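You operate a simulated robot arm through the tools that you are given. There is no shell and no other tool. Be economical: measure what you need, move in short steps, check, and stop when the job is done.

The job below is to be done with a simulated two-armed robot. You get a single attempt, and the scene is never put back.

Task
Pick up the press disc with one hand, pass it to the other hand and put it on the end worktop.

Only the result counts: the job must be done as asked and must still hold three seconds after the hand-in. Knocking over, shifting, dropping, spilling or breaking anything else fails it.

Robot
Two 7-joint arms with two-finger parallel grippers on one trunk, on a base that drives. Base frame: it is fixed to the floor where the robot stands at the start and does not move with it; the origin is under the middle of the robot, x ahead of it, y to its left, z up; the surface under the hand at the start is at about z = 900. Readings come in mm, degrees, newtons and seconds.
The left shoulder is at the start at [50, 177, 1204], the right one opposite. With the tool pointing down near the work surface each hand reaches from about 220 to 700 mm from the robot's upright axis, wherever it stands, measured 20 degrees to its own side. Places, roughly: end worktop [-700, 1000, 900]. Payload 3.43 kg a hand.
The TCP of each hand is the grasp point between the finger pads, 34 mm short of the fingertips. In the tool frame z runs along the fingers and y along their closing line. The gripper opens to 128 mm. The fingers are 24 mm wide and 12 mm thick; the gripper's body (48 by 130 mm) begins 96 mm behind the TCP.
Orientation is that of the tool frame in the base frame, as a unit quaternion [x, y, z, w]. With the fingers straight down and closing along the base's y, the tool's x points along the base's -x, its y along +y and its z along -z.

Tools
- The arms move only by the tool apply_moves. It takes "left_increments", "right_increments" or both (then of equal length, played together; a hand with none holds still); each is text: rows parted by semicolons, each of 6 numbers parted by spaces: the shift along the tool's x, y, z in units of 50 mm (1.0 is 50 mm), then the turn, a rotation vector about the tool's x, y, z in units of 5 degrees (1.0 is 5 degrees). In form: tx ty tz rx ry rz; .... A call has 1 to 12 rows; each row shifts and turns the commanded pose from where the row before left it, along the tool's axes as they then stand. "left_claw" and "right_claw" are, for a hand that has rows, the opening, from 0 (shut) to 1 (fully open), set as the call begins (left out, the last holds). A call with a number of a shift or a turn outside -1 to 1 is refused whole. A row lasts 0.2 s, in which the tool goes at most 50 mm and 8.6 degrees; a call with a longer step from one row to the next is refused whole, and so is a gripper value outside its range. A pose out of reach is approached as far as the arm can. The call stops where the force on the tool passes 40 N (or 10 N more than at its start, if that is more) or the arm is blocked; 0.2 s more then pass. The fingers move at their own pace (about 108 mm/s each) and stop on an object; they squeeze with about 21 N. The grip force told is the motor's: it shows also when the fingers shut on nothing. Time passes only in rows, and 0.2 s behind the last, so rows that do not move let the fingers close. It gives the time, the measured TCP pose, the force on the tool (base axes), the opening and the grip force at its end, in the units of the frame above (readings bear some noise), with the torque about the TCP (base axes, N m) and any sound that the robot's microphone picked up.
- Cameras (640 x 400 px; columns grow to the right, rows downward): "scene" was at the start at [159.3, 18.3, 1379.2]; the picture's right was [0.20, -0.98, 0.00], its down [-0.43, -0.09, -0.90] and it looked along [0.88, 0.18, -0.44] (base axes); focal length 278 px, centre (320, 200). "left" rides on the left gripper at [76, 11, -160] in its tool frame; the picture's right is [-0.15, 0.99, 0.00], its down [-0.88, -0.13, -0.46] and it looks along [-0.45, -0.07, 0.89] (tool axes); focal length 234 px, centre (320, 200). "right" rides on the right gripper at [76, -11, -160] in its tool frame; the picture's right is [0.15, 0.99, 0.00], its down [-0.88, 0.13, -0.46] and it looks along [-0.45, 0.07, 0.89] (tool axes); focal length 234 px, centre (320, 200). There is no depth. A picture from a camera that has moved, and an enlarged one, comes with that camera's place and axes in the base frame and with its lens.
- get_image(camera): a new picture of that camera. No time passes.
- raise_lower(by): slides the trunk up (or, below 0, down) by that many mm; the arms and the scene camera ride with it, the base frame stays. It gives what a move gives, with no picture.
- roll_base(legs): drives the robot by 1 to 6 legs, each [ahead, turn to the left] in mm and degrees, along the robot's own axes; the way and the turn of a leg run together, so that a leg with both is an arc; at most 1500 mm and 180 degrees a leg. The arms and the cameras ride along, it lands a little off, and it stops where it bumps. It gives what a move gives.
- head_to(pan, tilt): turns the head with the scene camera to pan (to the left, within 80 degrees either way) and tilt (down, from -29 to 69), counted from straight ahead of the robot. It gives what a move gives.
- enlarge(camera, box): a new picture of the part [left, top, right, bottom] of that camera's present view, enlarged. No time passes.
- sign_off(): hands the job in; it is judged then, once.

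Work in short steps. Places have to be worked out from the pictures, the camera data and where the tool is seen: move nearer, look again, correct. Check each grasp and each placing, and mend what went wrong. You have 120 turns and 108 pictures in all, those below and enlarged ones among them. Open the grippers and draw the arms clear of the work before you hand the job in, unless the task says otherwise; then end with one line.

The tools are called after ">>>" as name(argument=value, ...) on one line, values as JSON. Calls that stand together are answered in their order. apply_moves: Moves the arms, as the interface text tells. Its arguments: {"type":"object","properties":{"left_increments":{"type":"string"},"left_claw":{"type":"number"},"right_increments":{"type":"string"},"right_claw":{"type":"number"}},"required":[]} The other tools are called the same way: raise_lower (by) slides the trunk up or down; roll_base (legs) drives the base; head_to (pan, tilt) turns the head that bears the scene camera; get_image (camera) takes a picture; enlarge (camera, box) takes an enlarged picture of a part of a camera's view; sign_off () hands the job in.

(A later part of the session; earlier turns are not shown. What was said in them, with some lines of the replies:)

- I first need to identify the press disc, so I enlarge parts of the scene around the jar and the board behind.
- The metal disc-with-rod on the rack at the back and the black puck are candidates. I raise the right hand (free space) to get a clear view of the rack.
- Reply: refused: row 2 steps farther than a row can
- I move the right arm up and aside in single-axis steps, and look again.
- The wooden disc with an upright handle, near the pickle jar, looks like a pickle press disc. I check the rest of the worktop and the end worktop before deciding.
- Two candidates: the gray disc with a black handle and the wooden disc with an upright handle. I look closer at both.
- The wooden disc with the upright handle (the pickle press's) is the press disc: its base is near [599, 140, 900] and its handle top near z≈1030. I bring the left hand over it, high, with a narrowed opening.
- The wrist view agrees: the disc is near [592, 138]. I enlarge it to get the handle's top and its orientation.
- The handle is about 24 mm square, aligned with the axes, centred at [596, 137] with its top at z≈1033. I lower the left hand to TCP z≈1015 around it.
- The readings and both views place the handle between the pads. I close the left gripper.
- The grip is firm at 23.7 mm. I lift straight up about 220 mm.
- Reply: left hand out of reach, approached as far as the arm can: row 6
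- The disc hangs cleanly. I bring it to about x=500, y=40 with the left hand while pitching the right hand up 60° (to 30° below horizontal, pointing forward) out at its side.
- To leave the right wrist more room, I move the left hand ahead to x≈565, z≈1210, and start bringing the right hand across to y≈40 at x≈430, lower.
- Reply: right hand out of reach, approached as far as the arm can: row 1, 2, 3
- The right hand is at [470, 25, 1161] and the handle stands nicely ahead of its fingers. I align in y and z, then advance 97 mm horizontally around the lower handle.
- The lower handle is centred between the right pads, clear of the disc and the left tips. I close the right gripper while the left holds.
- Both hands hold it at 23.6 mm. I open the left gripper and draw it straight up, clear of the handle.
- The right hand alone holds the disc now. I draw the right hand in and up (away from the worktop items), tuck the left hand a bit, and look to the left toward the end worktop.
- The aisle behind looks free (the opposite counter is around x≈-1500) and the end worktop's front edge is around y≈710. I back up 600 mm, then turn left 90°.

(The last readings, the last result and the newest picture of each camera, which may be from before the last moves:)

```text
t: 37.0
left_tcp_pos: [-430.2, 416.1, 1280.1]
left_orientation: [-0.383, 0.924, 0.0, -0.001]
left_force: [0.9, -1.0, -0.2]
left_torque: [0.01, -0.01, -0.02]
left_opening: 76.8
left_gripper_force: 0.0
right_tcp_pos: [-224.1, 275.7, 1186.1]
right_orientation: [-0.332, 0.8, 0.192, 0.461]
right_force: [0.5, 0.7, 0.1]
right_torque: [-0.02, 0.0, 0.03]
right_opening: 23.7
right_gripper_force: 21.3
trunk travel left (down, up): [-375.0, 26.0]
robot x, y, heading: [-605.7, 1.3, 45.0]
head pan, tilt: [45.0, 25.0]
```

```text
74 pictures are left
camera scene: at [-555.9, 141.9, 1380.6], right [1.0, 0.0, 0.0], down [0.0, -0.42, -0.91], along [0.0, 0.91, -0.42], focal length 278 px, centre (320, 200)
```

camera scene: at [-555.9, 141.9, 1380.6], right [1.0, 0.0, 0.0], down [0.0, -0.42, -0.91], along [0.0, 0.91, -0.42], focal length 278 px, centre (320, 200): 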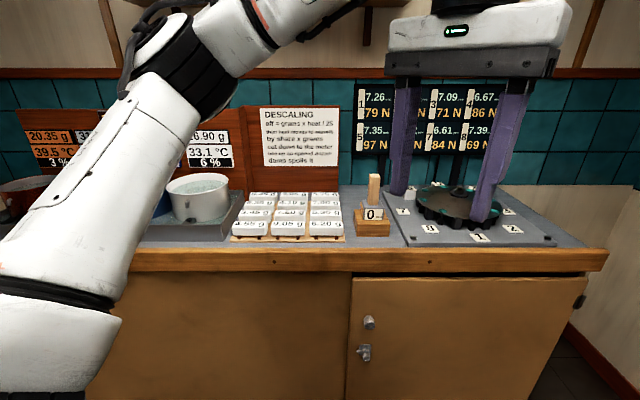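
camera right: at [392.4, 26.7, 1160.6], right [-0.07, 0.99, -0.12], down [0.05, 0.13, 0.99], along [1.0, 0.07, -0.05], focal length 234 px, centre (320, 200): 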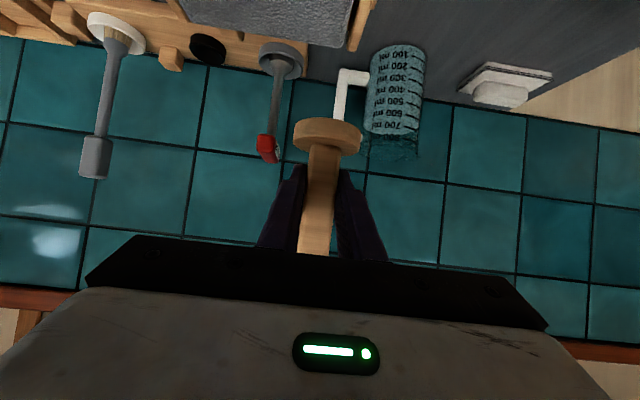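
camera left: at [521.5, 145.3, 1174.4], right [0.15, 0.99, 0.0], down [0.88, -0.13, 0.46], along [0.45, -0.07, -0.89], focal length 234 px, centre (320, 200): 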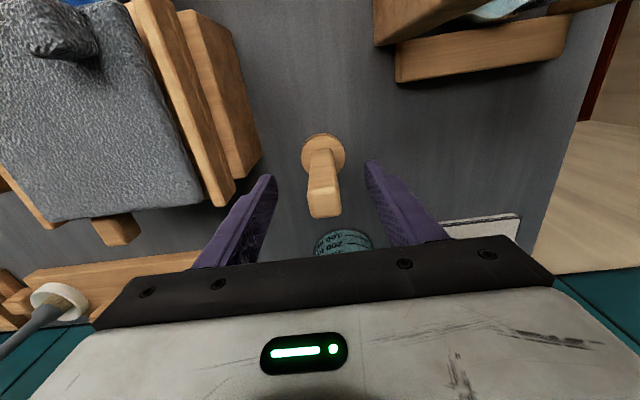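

The end worktop carries tiles, a pot, a turntable and more; I need a free patch. I turn the rest of the way and look from above.

>>> roll_base(legs=[[0, 45]])

>>> head_to(pan=25, tilt=30)

>>> get_image(camera="scene")

>>> head_to(pan=-10, tilt=30)

>>> get_image(camera="scene")

>>> head_to(pan=65, tilt=30)

>>> get_image(camera="scene")

```text
t: 39.5
left_tcp_pos: [-773.9, 418.6, 1280.5]
left_orientation: [-0.707, 0.707, -0.001, 0.0]
left_force: [-0.6, 0.3, 0.1]
left_torque: [-0.02, -0.01, 0.0]
left_opening: 76.9
left_gripper_force: 0.1
right_tcp_pos: [-528.4, 463.6, 1185.7]
right_orientation: [-0.611, 0.613, 0.354, 0.354]
right_force: [0.6, 0.2, -0.3]
right_torque: [-0.01, -0.02, -0.04]
right_opening: 23.3
right_gripper_force: 21.2
trunk travel left (down, up): [-375.0, 26.0]
robot x, y, heading: [-603.9, -1.3, 89.8]
head pan, tilt: [45.0, 25.0]
```

```text
t: 40.3
left_tcp_pos: [-775.3, 417.8, 1280.4]
left_orientation: [-0.706, 0.708, -0.001, 0.0]
left_force: [-0.1, 0.4, -0.1]
left_torque: [-0.03, -0.01, -0.02]
left_opening: 76.9
left_gripper_force: 0.2
right_tcp_pos: [-529.2, 464.1, 1185.5]
right_orientation: [-0.612, 0.612, 0.354, 0.353]
right_force: [-1.1, -0.4, -1.2]
right_torque: [0.01, 0.01, 0.0]
right_opening: 23.6
right_gripper_force: 20.6
trunk travel left (down, up): [-375.0, 26.0]
robot x, y, heading: [-607.1, 2.7, 90.0]
head pan, tilt: [25.0, 30.0]
```

```text
73 pictures are left
camera scene: at [-643.5, 152.2, 1372.6], right [0.91, 0.42, 0.0], down [0.21, -0.45, -0.87], along [-0.37, 0.79, -0.5], focal length 278 px, centre (320, 200)
```

scene: 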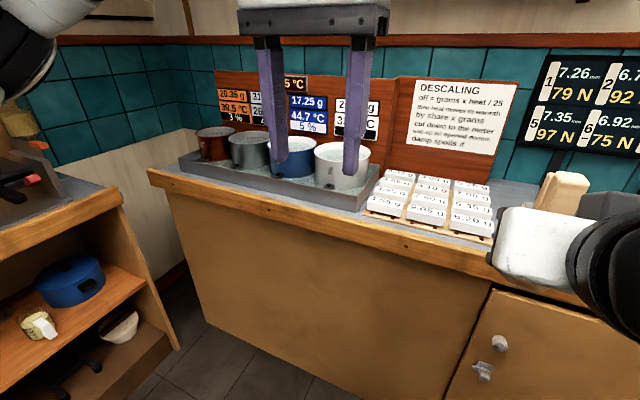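

```text
t: 41.3
left_tcp_pos: [-774.1, 417.8, 1281.4]
left_orientation: [-0.706, 0.708, 0.0, 0.0]
left_force: [-0.4, 0.0, 1.0]
left_torque: [0.0, -0.01, 0.0]
left_opening: 76.8
left_gripper_force: 0.0
right_tcp_pos: [-528.5, 463.4, 1185.3]
right_orientation: [-0.612, 0.613, 0.354, 0.353]
right_force: [0.4, 0.1, -1.5]
right_torque: [-0.04, 0.03, 0.0]
right_opening: 23.4
right_gripper_force: 21.2
trunk travel left (down, up): [-375.0, 26.0]
robot x, y, heading: [-601.4, 1.2, 89.9]
head pan, tilt: [-10.0, 30.0]
```

```text
72 pictures are left
camera scene: at [-589.5, 159.3, 1372.6], right [0.98, -0.17, 0.0], down [-0.09, -0.49, -0.87], along [0.15, 0.85, -0.5], focal length 278 px, centre (320, 200)
```

scene: 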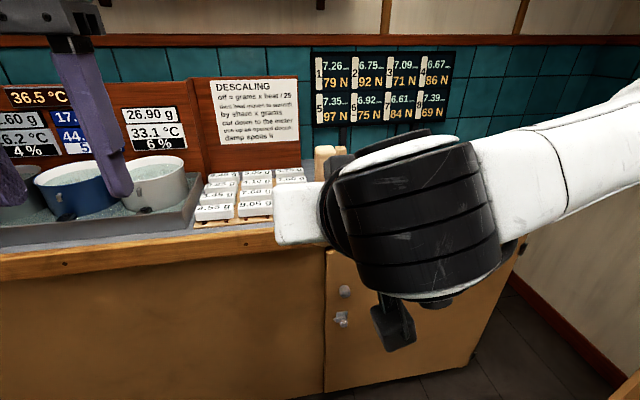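

```text
t: 42.8
left_tcp_pos: [-773.7, 417.8, 1280.3]
left_orientation: [-0.706, 0.708, 0.0, 0.0]
left_force: [-0.6, 0.3, 0.6]
left_torque: [0.02, -0.03, 0.0]
left_opening: 76.6
left_gripper_force: 0.1
right_tcp_pos: [-528.4, 464.0, 1185.9]
right_orientation: [-0.612, 0.613, 0.354, 0.353]
right_force: [-0.7, -0.3, -1.1]
right_torque: [-0.02, 0.01, 0.0]
right_opening: 23.4
right_gripper_force: 21.2
trunk travel left (down, up): [-375.0, 26.0]
robot x, y, heading: [-606.8, -0.6, 89.7]
head pan, tilt: [65.0, 30.0]
```

```text
71 pictures are left
camera scene: at [-687.2, 108.7, 1372.6], right [0.42, 0.91, 0.0], down [0.45, -0.21, -0.87], along [-0.78, 0.37, -0.5], focal length 278 px, centre (320, 200)
```

scene: 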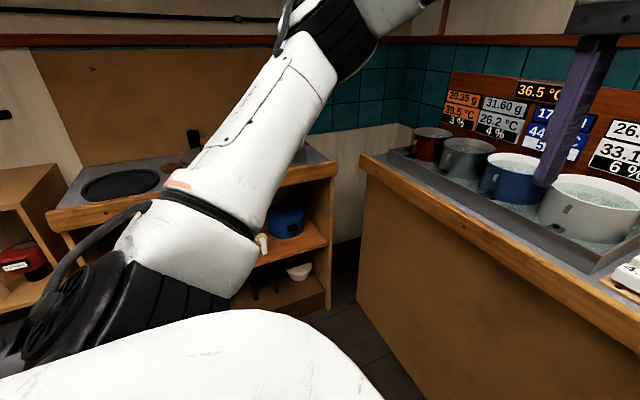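

The worktop's gap seems to lie between the tiles and the wooden stand (x≈-430). I drive 250 mm nearer and then look down with the left wrist camera.

>>> roll_base(legs=[[250, 0]])

>>> apply_moves(right_increments="0 -0.9 0 0 0 0;0 -0.9 0 0 0 0;0 -0.9 0 0 0 0;0 0 0 0 0 0", left_increments="0 -0.9 0 0 0 0;0 -0.9 0 0 0 0;0 -0.9 0 0 0 0;0 -0.9 0 0 0 0")

>>> get_image(camera="left")

>>> head_to(pan=-5, tilt=35)

>>> get_image(camera="scene")

```text
t: 44.6
left_tcp_pos: [-773.1, 666.7, 1281.0]
left_orientation: [-0.707, 0.708, 0.001, 0.0]
left_force: [0.5, -0.5, 0.1]
left_torque: [-0.02, -0.01, 0.01]
left_opening: 76.6
left_gripper_force: 0.1
right_tcp_pos: [-526.8, 712.6, 1186.6]
right_orientation: [-0.611, 0.614, 0.353, 0.353]
right_force: [-0.1, -0.1, -0.9]
right_torque: [-0.02, -0.03, 0.03]
right_opening: 23.4
right_gripper_force: 20.8
trunk travel left (down, up): [-375.0, 26.0]
robot x, y, heading: [-601.9, 249.9, 90.1]
head pan, tilt: [65.0, 30.0]
```

```text
t: 45.6
left_tcp_pos: [-592.3, 666.0, 1281.4]
left_orientation: [-0.707, 0.707, 0.0, 0.0]
left_force: [0.3, -0.1, -1.2]
left_torque: [0.0, 0.01, 0.03]
left_opening: 77.2
left_gripper_force: 0.1
right_tcp_pos: [-389.4, 712.3, 1185.2]
right_orientation: [-0.612, 0.613, 0.354, 0.353]
right_force: [-0.6, 0.1, -0.3]
right_torque: [0.01, -0.02, -0.01]
right_opening: 23.4
right_gripper_force: 21.1
trunk travel left (down, up): [-375.0, 26.0]
robot x, y, heading: [-604.1, 248.4, 89.7]
head pan, tilt: [65.0, 30.0]
```

```text
70 pictures are left
camera left: at [-604.0, 590.8, 1440.1], right [-0.99, 0.15, 0.0], down [0.13, 0.88, 0.46], along [0.07, 0.45, -0.89], focal length 234 px, centre (320, 200)
```

left: 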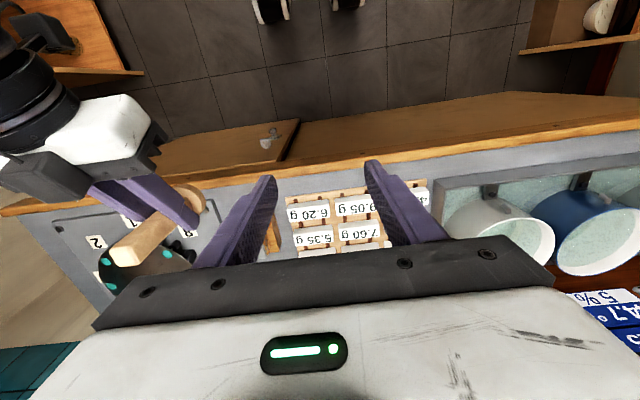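

```text
t: 47.0
left_tcp_pos: [-593.4, 666.1, 1280.1]
left_orientation: [-0.706, 0.708, 0.0, 0.0]
left_force: [-0.1, -0.4, 0.7]
left_torque: [-0.01, 0.02, 0.02]
left_opening: 76.9
left_gripper_force: 0.1
right_tcp_pos: [-391.9, 712.6, 1187.4]
right_orientation: [-0.611, 0.613, 0.354, 0.354]
right_force: [0.3, 0.6, 0.1]
right_torque: [-0.03, 0.0, 0.02]
right_opening: 23.5
right_gripper_force: 20.6
trunk travel left (down, up): [-375.0, 26.0]
robot x, y, heading: [-603.1, 249.1, 89.8]
head pan, tilt: [-5.0, 35.0]
```

```text
69 pictures are left
camera scene: at [-596.9, 407.2, 1364.8], right [1.0, -0.09, 0.0], down [-0.05, -0.57, -0.82], along [0.07, 0.82, -0.57], focal length 278 px, centre (320, 200)
```

scene: 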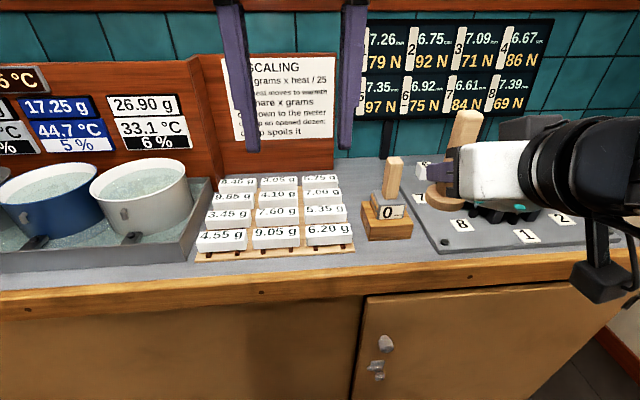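

The free patch I see is the strip in front of the wooden stand (x≈-440…-330, y≈760…890). I zoom in to check the strip's depth and whether the wooden edging is flush.

>>> enlarge(camera="scene", box=[320, 150, 480, 300])

>>> enlarge(camera="left", box=[40, 140, 320, 290])

```text
2.67 times, centred on (400, 225) of scene
camera zoom: at [-596.9, 407.2, 1364.8], right [1.0, -0.09, 0.0], down [-0.05, -0.57, -0.82], along [0.07, 0.82, -0.57], focal length 743 px, centre (107, 133)
```

zoom: 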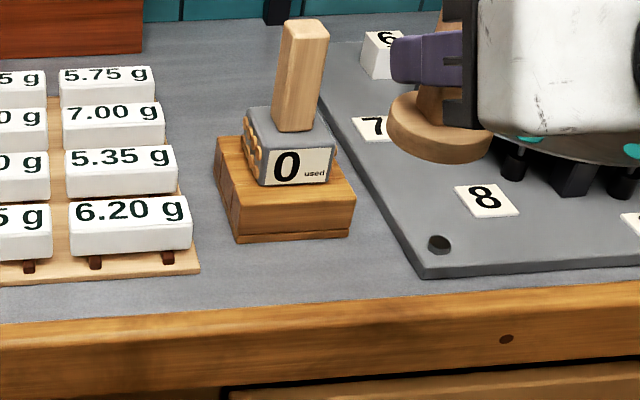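

```text
2.29 times, centred on (180, 215) of left
camera zoom: at [-605.0, 590.3, 1440.2], right [-0.99, 0.15, 0.0], down [0.13, 0.88, 0.46], along [0.07, 0.45, -0.89], focal length 535 px, centre (640, 166)
```

zoom: 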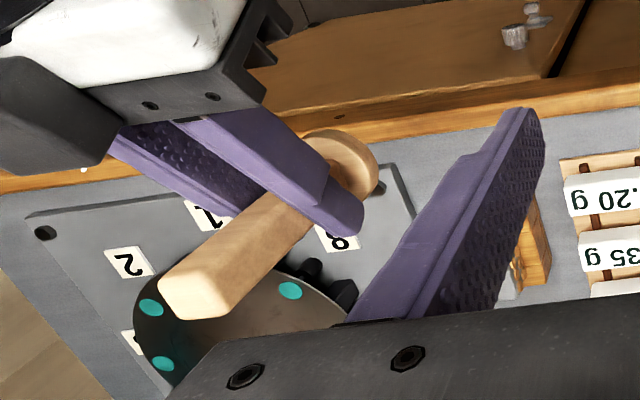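

The grey strip in front of the stand spans y≈820–893 at x≈-385, enough for the 52 mm disc. I drive 80 mm nearer, lower the trunk 100 mm, and check.

>>> roll_base(legs=[[80, 0]])

>>> raise_lower(by=-80)

>>> get_image(camera="scene")

>>> get_image(camera="right")

>>> get_image(camera="left")

```text
t: 48.1
left_tcp_pos: [-593.9, 746.5, 1281.0]
left_orientation: [-0.706, 0.708, 0.0, 0.0]
left_force: [-0.2, 0.6, -0.7]
left_torque: [-0.02, 0.01, 0.04]
left_opening: 76.8
left_gripper_force: 0.0
right_tcp_pos: [-391.1, 792.0, 1185.9]
right_orientation: [-0.611, 0.613, 0.354, 0.354]
right_force: [0.3, 0.1, -0.9]
right_torque: [-0.04, -0.01, -0.02]
right_opening: 23.5
right_gripper_force: 20.9
trunk travel left (down, up): [-375.0, 26.0]
robot x, y, heading: [-603.0, 327.3, 89.8]
head pan, tilt: [-5.0, 35.0]
```

```text
t: 49.3
left_tcp_pos: [-593.2, 746.7, 1200.6]
left_orientation: [-0.706, 0.708, -0.001, 0.0]
left_force: [-1.0, 0.1, 0.5]
left_torque: [0.0, -0.02, 0.03]
left_opening: 76.7
left_gripper_force: 0.1
right_tcp_pos: [-390.0, 792.1, 1106.9]
right_orientation: [-0.611, 0.613, 0.354, 0.355]
right_force: [0.5, 0.0, -0.5]
right_torque: [0.01, 0.02, -0.01]
right_opening: 23.6
right_gripper_force: 20.9
trunk travel left (down, up): [-295.0, 106.0]
robot x, y, heading: [-601.8, 327.1, 89.9]
head pan, tilt: [-5.0, 35.0]
```

```text
66 pictures are left
camera scene: at [-596.7, 486.9, 1284.9], right [1.0, -0.09, 0.0], down [-0.05, -0.57, -0.82], along [0.07, 0.82, -0.57], focal length 278 px, centre (320, 200)
```

scene: 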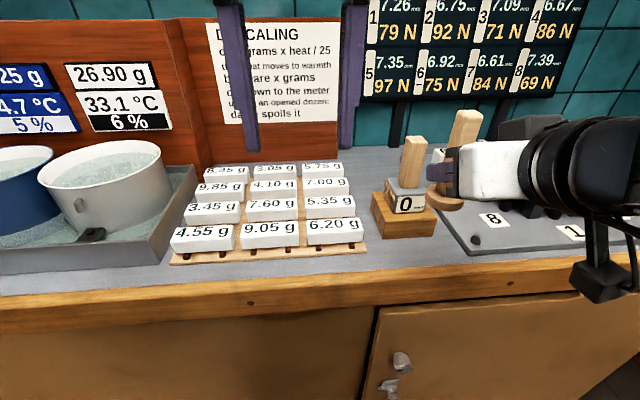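

```text
65 pictures are left
camera right: at [-379.6, 615.2, 1120.3], right [-0.99, -0.07, -0.13], down [-0.13, 0.04, 0.99], along [-0.06, 1.0, -0.05], focal length 234 px, centre (320, 200)
```

right: 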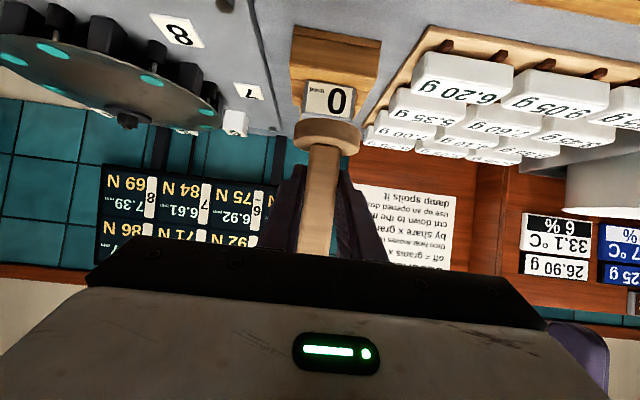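

```text
64 pictures are left
camera left: at [-604.7, 669.9, 1360.3], right [-0.99, 0.15, 0.0], down [0.13, 0.88, 0.46], along [0.07, 0.45, -0.89], focal length 234 px, centre (320, 200)
```

left: 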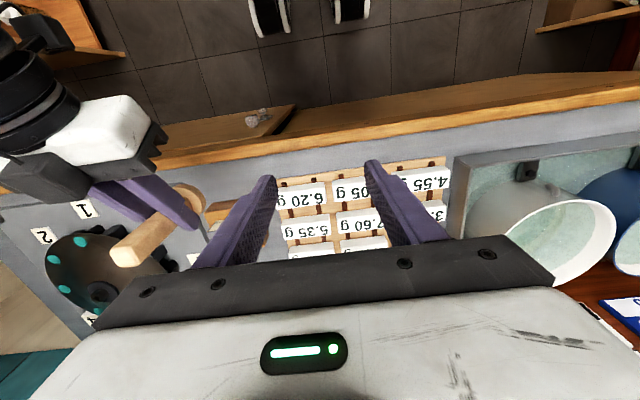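

The stand's front is confirmed near y≈888; my estimates of the grey edge disagree, so I zoom on it.

>>> enlarge(camera="left", box=[140, 110, 300, 210])

>>> enlarge(camera="scene", box=[350, 190, 510, 310])

```text
4.00 times, centred on (220, 160) of left
camera zoom: at [-604.7, 669.9, 1360.3], right [-0.99, 0.15, 0.0], down [0.13, 0.88, 0.46], along [0.07, 0.45, -0.89], focal length 937 px, centre (720, 360)
```

zoom: 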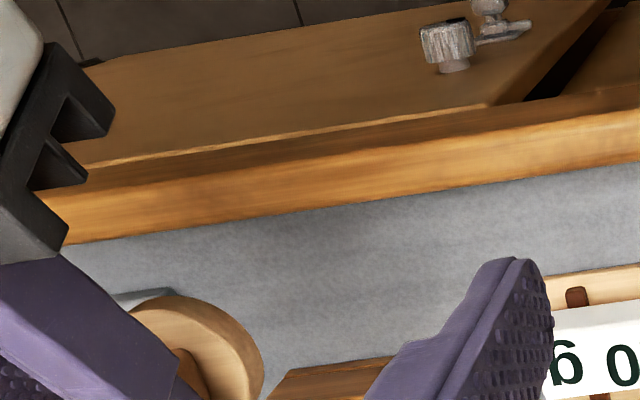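

```text
3.33 times, centred on (430, 250) of scene
camera zoom: at [-596.7, 486.9, 1284.9], right [1.0, -0.09, 0.0], down [-0.05, -0.57, -0.82], along [0.07, 0.82, -0.57], focal length 928 px, centre (-47, 33)
```

zoom: 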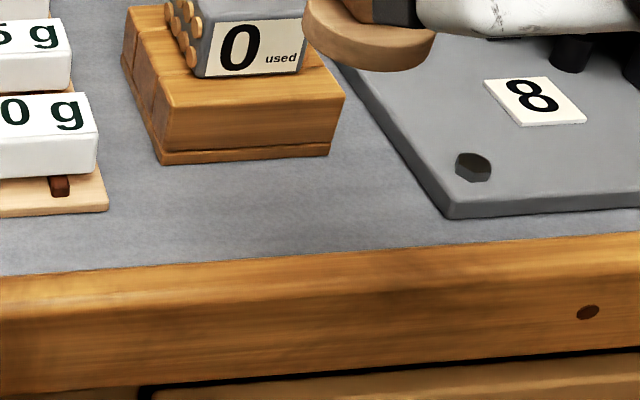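

The strip is y≈812–888 with the edging flush. I bring the disc over [-388, 845], down to TCP z≈1005 (disc bottom ≈955), and check.

>>> apply_moves(right_increments="0.3 0 0.48 0 0 0;0.3 0 0.48 0 0 0;0.3 0 0.48 0 0 0;0.3 0 0.48 0 0 0;0 0 0 0 0 0")

>>> get_image(camera="right")

>>> get_image(camera="left")

>>> enlarge(camera="scene", box=[320, 120, 560, 300])

```text
t: 50.5
left_tcp_pos: [-593.3, 745.3, 1201.3]
left_orientation: [-0.706, 0.708, 0.0, 0.001]
left_force: [1.5, 0.2, 0.1]
left_torque: [-0.04, 0.01, 0.03]
left_opening: 76.7
left_gripper_force: 0.0
right_tcp_pos: [-391.5, 845.7, 1009.7]
right_orientation: [-0.61, 0.612, 0.356, 0.356]
right_force: [0.5, -0.7, 16.2]
right_torque: [0.31, -0.08, -0.01]
right_opening: 23.5
right_gripper_force: 21.1
trunk travel left (down, up): [-295.0, 106.0]
robot x, y, heading: [-604.7, 328.6, 90.0]
head pan, tilt: [-5.0, 35.0]
```

```text
61 pictures are left
camera right: at [-380.0, 667.6, 1022.0], right [-0.99, -0.07, -0.13], down [-0.13, 0.04, 0.99], along [-0.06, 1.0, -0.05], focal length 234 px, centre (320, 200)
```

right: 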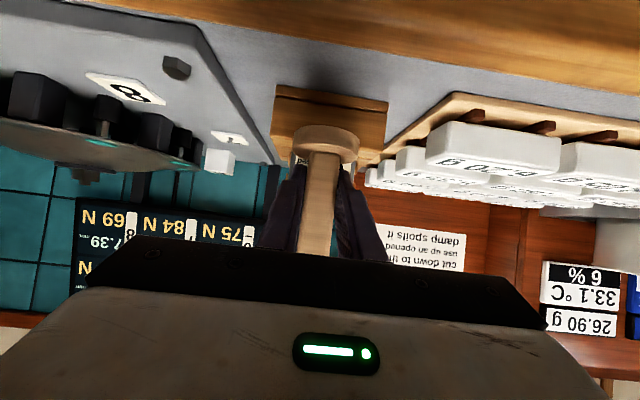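

```text
60 pictures are left
camera left: at [-605.0, 668.3, 1361.0], right [-0.99, 0.15, 0.0], down [0.13, 0.88, 0.46], along [0.07, 0.45, -0.89], focal length 234 px, centre (320, 200)
```

left: 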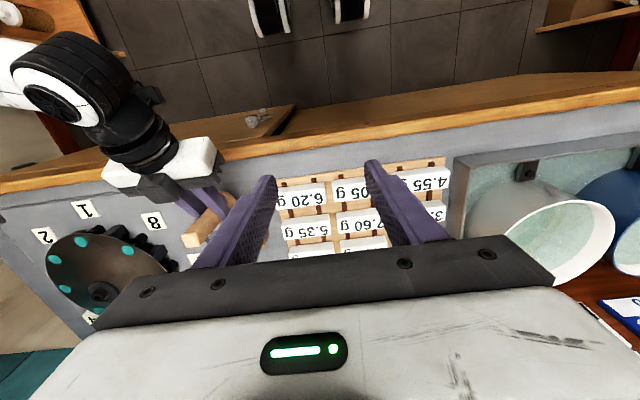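

```text
2.22 times, centred on (440, 210) of scene
camera zoom: at [-597.1, 485.4, 1285.3], right [1.0, -0.09, 0.0], down [-0.05, -0.57, -0.82], along [0.07, 0.82, -0.57], focal length 619 px, centre (53, 178)
```

zoom: 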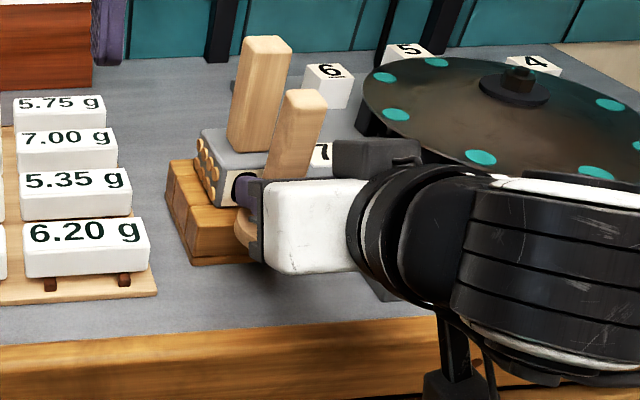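

I read 16 N upward with the contact about 21 mm beyond the TCP at disc-bottom z≈959: the disc's far rim has touched the stand's top edge, so the stand's front is nearer (y≈868). I lift at once and check nothing moved.

>>> apply_moves(right_increments="-0.35 0 -0.2 0 0 0;-0.35 0 -0.2 0 0 0;0 0 0 0 0 0")

>>> get_image(camera="right")

>>> enlarge(camera="scene", box=[320, 120, 560, 300])

```text
t: 51.3
left_tcp_pos: [-592.3, 746.5, 1201.0]
left_orientation: [-0.706, 0.708, 0.0, 0.0]
left_force: [0.0, 0.8, -0.1]
left_torque: [0.01, 0.04, 0.02]
left_opening: 76.8
left_gripper_force: 0.1
right_tcp_pos: [-390.3, 844.4, 1046.3]
right_orientation: [-0.611, 0.613, 0.354, 0.354]
right_force: [0.4, 0.2, -1.7]
right_torque: [-0.02, 0.0, -0.03]
right_opening: 23.5
right_gripper_force: 21.2
trunk travel left (down, up): [-295.0, 106.0]
robot x, y, heading: [-605.6, 329.9, 89.6]
head pan, tilt: [-5.0, 35.0]
```

```text
58 pictures are left
camera right: at [-379.5, 667.7, 1060.5], right [-0.99, -0.07, -0.13], down [-0.13, 0.05, 0.99], along [-0.06, 1.0, -0.06], focal length 234 px, centre (320, 200)
```

right: 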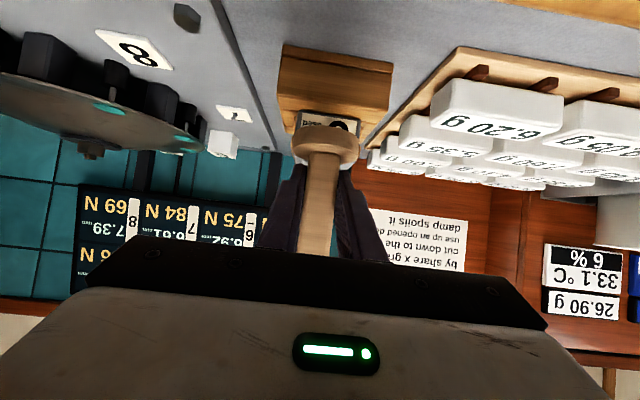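

```text
2.22 times, centred on (440, 210) of scene
camera zoom: at [-596.7, 487.0, 1284.8], right [1.0, -0.09, 0.0], down [-0.05, -0.57, -0.82], along [0.07, 0.82, -0.57], focal length 619 px, centre (53, 178)
```

zoom: 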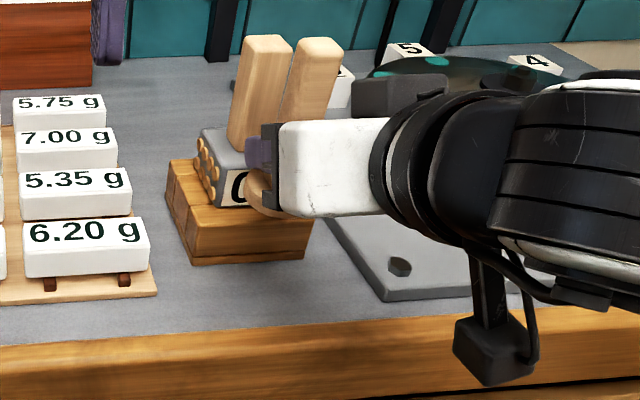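

Nothing was displaced. Refitting gives the stand front at y≈869, its top at z≈959 and the surface at z≈914. I back off to y≈822 and lower to TCP z≈985, still above the surface.

>>> apply_moves(right_increments="0.22 0 -0.38 0 0 0;0 0 0 0 0 0;0.35 0 0.2 0 0 0;0.35 0 0.2 0 0 0;0.35 0 0.2 0 0 0;0 0 0 0 0 0")

>>> get_image(camera="right")

>>> enlarge(camera="scene", box=[320, 120, 560, 300])

```text
t: 52.7
left_tcp_pos: [-593.5, 745.9, 1201.5]
left_orientation: [-0.707, 0.707, 0.0, 0.0]
left_force: [-0.7, -0.9, -0.2]
left_torque: [-0.01, -0.01, 0.03]
left_opening: 76.8
left_gripper_force: 0.0
right_tcp_pos: [-391.7, 822.6, 985.4]
right_orientation: [-0.611, 0.613, 0.354, 0.354]
right_force: [0.6, 0.6, -0.5]
right_torque: [0.02, 0.0, 0.02]
right_opening: 23.4
right_gripper_force: 20.3
trunk travel left (down, up): [-295.0, 106.0]
robot x, y, heading: [-601.5, 328.6, 90.1]
head pan, tilt: [-5.0, 35.0]
```

```text
56 pictures are left
camera right: at [-379.9, 646.2, 999.4], right [-0.99, -0.07, -0.13], down [-0.13, 0.04, 0.99], along [-0.06, 1.0, -0.05], focal length 234 px, centre (320, 200)
```

right: 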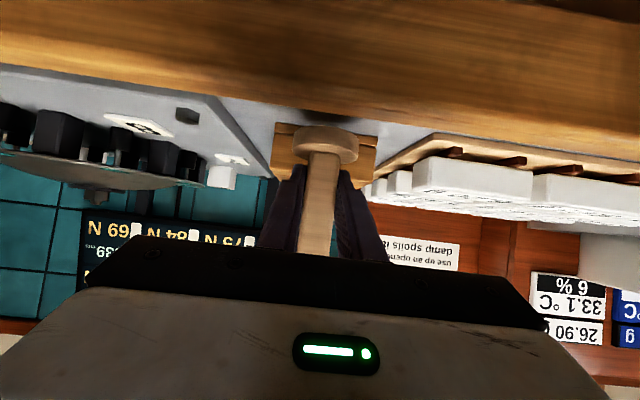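

```text
2.22 times, centred on (440, 210) of scene
camera zoom: at [-596.7, 487.0, 1284.8], right [1.0, -0.09, 0.0], down [-0.05, -0.57, -0.82], along [0.07, 0.82, -0.57], focal length 619 px, centre (53, 178)
```

zoom: 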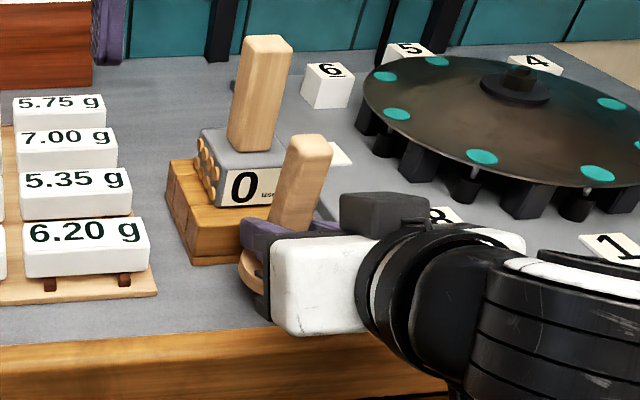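

The right view suggests the wooden edging is a slightly raised lip ending near y≈780, so the disc (y 796–848) sits between lip and stand. I lower in small steps and watch the force.

>>> apply_moves(right_increments="0.087 0 0.05 0 0 0;0.087 0 0.05 0 0 0;0.052 0 0.03 0 0 0;0 0 0 0 0 0")

>>> get_image(camera="right")

```text
t: 53.7
left_tcp_pos: [-593.2, 746.1, 1200.7]
left_orientation: [-0.706, 0.708, 0.0, 0.001]
left_force: [0.4, -0.6, 0.3]
left_torque: [0.0, 0.04, 0.03]
left_opening: 76.8
left_gripper_force: 0.1
right_tcp_pos: [-390.9, 823.9, 973.3]
right_orientation: [-0.611, 0.613, 0.354, 0.354]
right_force: [0.2, -1.3, 0.7]
right_torque: [-0.01, 0.0, 0.0]
right_opening: 23.5
right_gripper_force: 21.3
trunk travel left (down, up): [-295.0, 106.0]
robot x, y, heading: [-605.5, 332.7, 89.7]
head pan, tilt: [-5.0, 35.0]
```

```text
54 pictures are left
camera right: at [-379.7, 646.5, 987.1], right [-0.99, -0.07, -0.13], down [-0.13, 0.04, 0.99], along [-0.06, 1.0, -0.05], focal length 234 px, centre (320, 200)
```

right: 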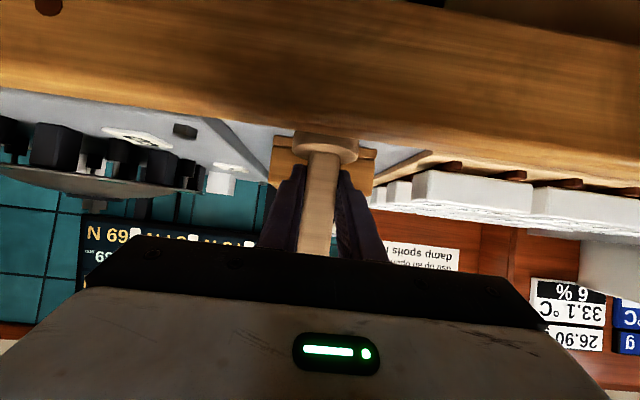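

The lip now hides the disc's lower rim, so the disc is behind it. I go on down in 3 mm steps.

>>> apply_moves(right_increments="0.052 0 0.03 0 0 0;0.052 0 0.03 0 0 0;0.052 0 0.03 0 0 0;0 0 0 0 0 0")

```text
t: 54.7
left_tcp_pos: [-593.4, 745.8, 1200.8]
left_orientation: [-0.707, 0.708, -0.001, 0.0]
left_force: [-0.1, 0.5, -0.5]
left_torque: [0.0, -0.01, -0.01]
left_opening: 76.8
left_gripper_force: 0.1
right_tcp_pos: [-390.2, 822.9, 966.4]
right_orientation: [-0.611, 0.612, 0.355, 0.354]
right_force: [1.6, -1.0, 6.1]
right_torque: [-0.12, -0.02, 0.02]
right_opening: 23.6
right_gripper_force: 20.3
trunk travel left (down, up): [-295.0, 106.0]
robot x, y, heading: [-605.4, 330.8, 89.7]
head pan, tilt: [-5.0, 35.0]
```

Contact: 6 N at TCP z≈966, i.e. the disc bottom at ≈915, matching the surface. I look before releasing.

>>> enlarge(camera="scene", box=[360, 160, 500, 280])

>>> enlarge(camera="right", box=[240, 90, 420, 210])

>>> enlarge(camera="left", box=[120, 120, 280, 260])

```text
3.33 times, centred on (430, 220) of scene
camera zoom: at [-596.9, 486.5, 1285.0], right [1.0, -0.09, 0.0], down [-0.05, -0.57, -0.82], along [0.07, 0.82, -0.57], focal length 928 px, centre (-47, 133)
```

zoom: 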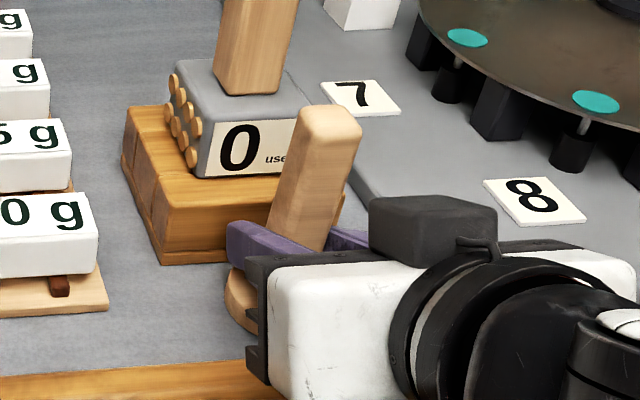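

```text
3.33 times, centred on (330, 150) of right
camera zoom: at [-379.8, 646.5, 978.9], right [-0.99, -0.07, -0.13], down [-0.13, 0.04, 0.99], along [-0.06, 1.0, -0.05], focal length 781 px, centre (287, 367)
```

zoom: 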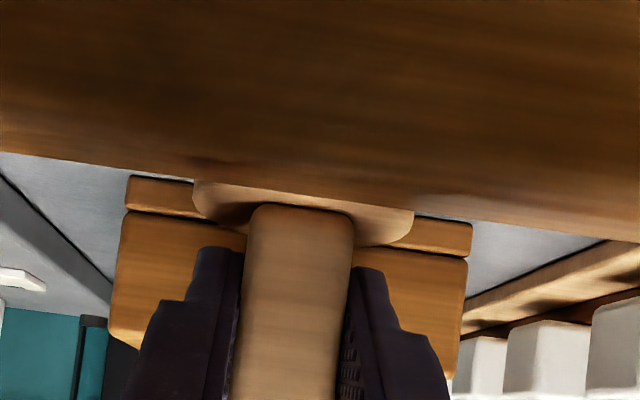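

```text
2.86 times, centred on (200, 190) of left
camera zoom: at [-604.8, 669.6, 1360.5], right [-0.99, 0.15, 0.0], down [0.13, 0.88, 0.46], along [0.07, 0.45, -0.89], focal length 669 px, centre (663, 229)
```

zoom: 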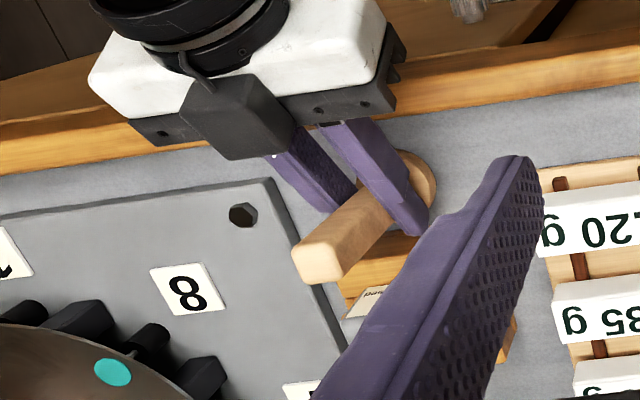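

The disc sits on the grey surface between the lip and the stand. I open the right gripper partway.

>>> apply_moves(right_increments="0 0 0 0 0 0;0 0 0 0 0 0;0 0 0 0 0 0", right_claw=0.45)

>>> enlarge(camera="right", box=[220, 90, 440, 240])

>>> enlarge(camera="left", box=[120, 120, 280, 260])

```text
t: 55.5
left_tcp_pos: [-593.8, 746.4, 1200.4]
left_orientation: [-0.707, 0.708, 0.0, 0.0]
left_force: [-0.4, -0.1, -0.6]
left_torque: [0.02, 0.0, 0.0]
left_opening: 76.8
left_gripper_force: 0.0
right_tcp_pos: [-391.9, 822.3, 963.4]
right_orientation: [-0.612, 0.613, 0.354, 0.353]
right_force: [0.5, -0.6, -0.3]
right_torque: [-0.04, 0.02, 0.01]
right_opening: 57.6
right_gripper_force: 0.0
trunk travel left (down, up): [-295.0, 106.0]
robot x, y, heading: [-603.0, 332.8, 90.0]
head pan, tilt: [-5.0, 35.0]
```

```text
2.67 times, centred on (330, 165) of right
camera zoom: at [-379.8, 646.4, 978.1], right [-0.99, -0.07, -0.13], down [-0.13, 0.05, 0.99], along [-0.06, 1.0, -0.05], focal length 624 px, centre (293, 293)
```

zoom: 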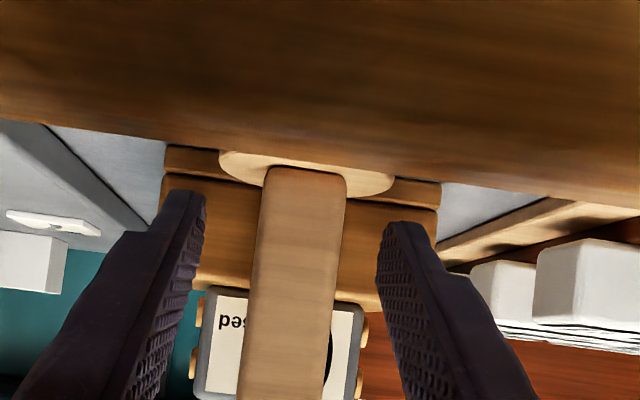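

```text
2.86 times, centred on (200, 190) of left
camera zoom: at [-604.6, 670.0, 1360.3], right [-0.99, 0.15, 0.0], down [0.13, 0.88, 0.46], along [0.07, 0.45, -0.89], focal length 669 px, centre (663, 229)
```

zoom: 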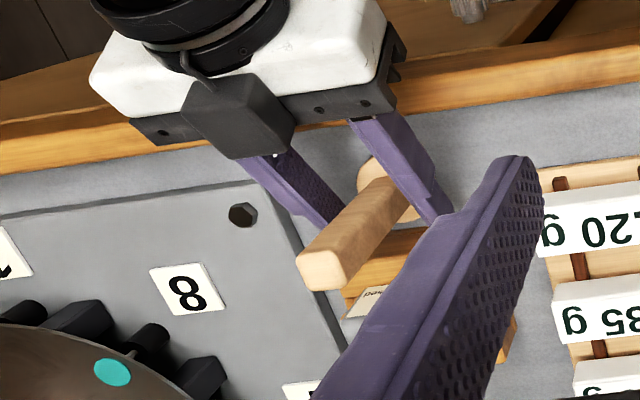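

The disc stands free and upright on the worktop. I pull the right hand back along its own axis (back and up, over the lip).

>>> apply_moves(right_increments="0 0 -0.3 0 0 0;0 0 -0.3 0 0 0;0 0 -0.35 0 0 0;0 0 -0.35 0 0 0;0 0 0 0 0 0")

>>> get_image(camera="right")

```text
t: 56.7
left_tcp_pos: [-592.3, 748.3, 1200.9]
left_orientation: [-0.706, 0.708, -0.001, 0.0]
left_force: [-0.4, 0.5, 0.5]
left_torque: [-0.03, -0.01, 0.03]
left_opening: 77.0
left_gripper_force: 0.1
right_tcp_pos: [-396.7, 807.3, 990.8]
right_orientation: [-0.611, 0.613, 0.354, 0.354]
right_force: [0.2, -0.7, 0.2]
right_torque: [-0.03, 0.01, -0.01]
right_opening: 57.6
right_gripper_force: 0.2
right hand out of reach, approached as far as the arm can: row 2, 3, 4
trunk travel left (down, up): [-295.0, 106.0]
robot x, y, heading: [-604.4, 326.7, 89.9]
head pan, tilt: [-5.0, 35.0]
```

```text
48 pictures are left
camera right: at [-385.2, 631.2, 1004.5], right [-0.99, -0.07, -0.13], down [-0.13, 0.05, 0.99], along [-0.06, 1.0, -0.05], focal length 234 px, centre (320, 200)
```

right: 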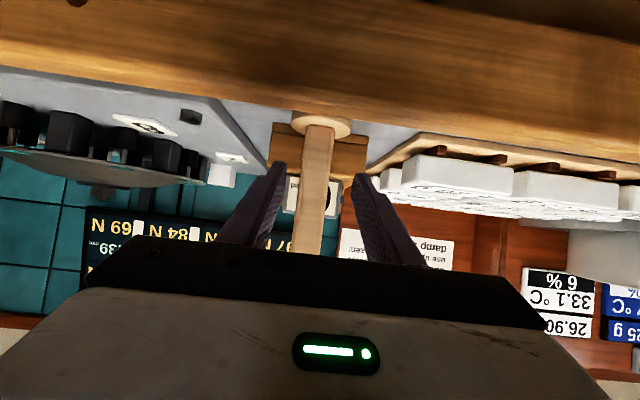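

The hand is at its reach limit but the tips are above lip height. I centre and widen the fingers, then drive the base straight back.

>>> apply_moves(right_increments="0 -0.1 0 0 0 0;0 0 0 0 0 0;0 0 0 0 0 0", right_claw=0.7)

>>> roll_base(legs=[[-300, 0]])

>>> get_image(camera="right")

>>> enlarge(camera="scene", box=[260, 120, 500, 270])

```text
t: 57.5
left_tcp_pos: [-592.4, 746.8, 1200.4]
left_orientation: [-0.707, 0.708, 0.0, 0.0]
left_force: [-0.6, -0.6, 0.0]
left_torque: [0.01, 0.01, -0.02]
left_opening: 76.8
left_gripper_force: 0.0
right_tcp_pos: [-393.2, 808.6, 991.0]
right_orientation: [-0.611, 0.613, 0.354, 0.354]
right_force: [-0.3, -1.4, -0.1]
right_torque: [0.01, -0.01, -0.01]
right_opening: 89.8
right_gripper_force: 0.1
trunk travel left (down, up): [-295.0, 106.0]
robot x, y, heading: [-605.7, 333.2, 89.8]
head pan, tilt: [-5.0, 35.0]
```

```text
t: 59.5
left_tcp_pos: [-594.4, 447.8, 1201.3]
left_orientation: [-0.707, 0.707, 0.0, 0.0]
left_force: [-0.1, 0.0, -0.2]
left_torque: [0.0, 0.0, 0.01]
left_opening: 76.6
left_gripper_force: 0.1
right_tcp_pos: [-392.8, 511.4, 990.7]
right_orientation: [-0.612, 0.613, 0.353, 0.353]
right_force: [-0.2, 0.1, 0.2]
right_torque: [0.01, -0.01, 0.0]
right_opening: 89.6
right_gripper_force: 0.1
trunk travel left (down, up): [-295.0, 106.0]
robot x, y, heading: [-605.9, 31.8, 90.1]
head pan, tilt: [-5.0, 35.0]
```

```text
47 pictures are left
camera right: at [-381.3, 334.7, 1004.6], right [-0.99, -0.07, -0.13], down [-0.13, 0.05, 0.99], along [-0.07, 1.0, -0.05], focal length 234 px, centre (320, 200)
```

right: 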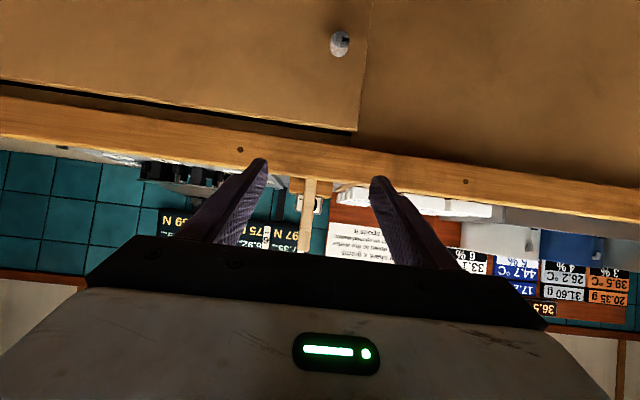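

```text
2.67 times, centred on (380, 195) of scene
camera zoom: at [-597.4, 189.2, 1284.9], right [1.0, -0.09, 0.0], down [-0.05, -0.57, -0.82], along [0.07, 0.82, -0.57], focal length 743 px, centre (160, 213)
```

zoom: 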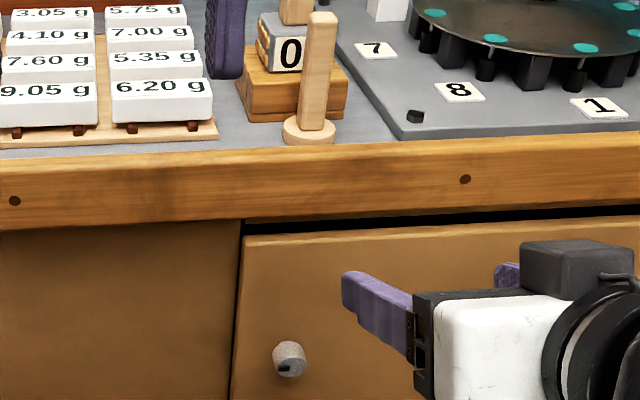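

The disc stands upright on the end worktop with nothing else disturbed, and both hands are empty and clear. I hand in.

>>> sign_off()

```text
The job is handed in.
```

I picked up the press disc with the left hand, passed it to the right hand, and stood it upright on the end worktop in front of the wooden stand; while lowering it, the rim briefly touched the stand, but the pictures showed nothing moved. I took the wooden disc with the upright handle to be the press disc, since nothing in the scene was labelled as one.
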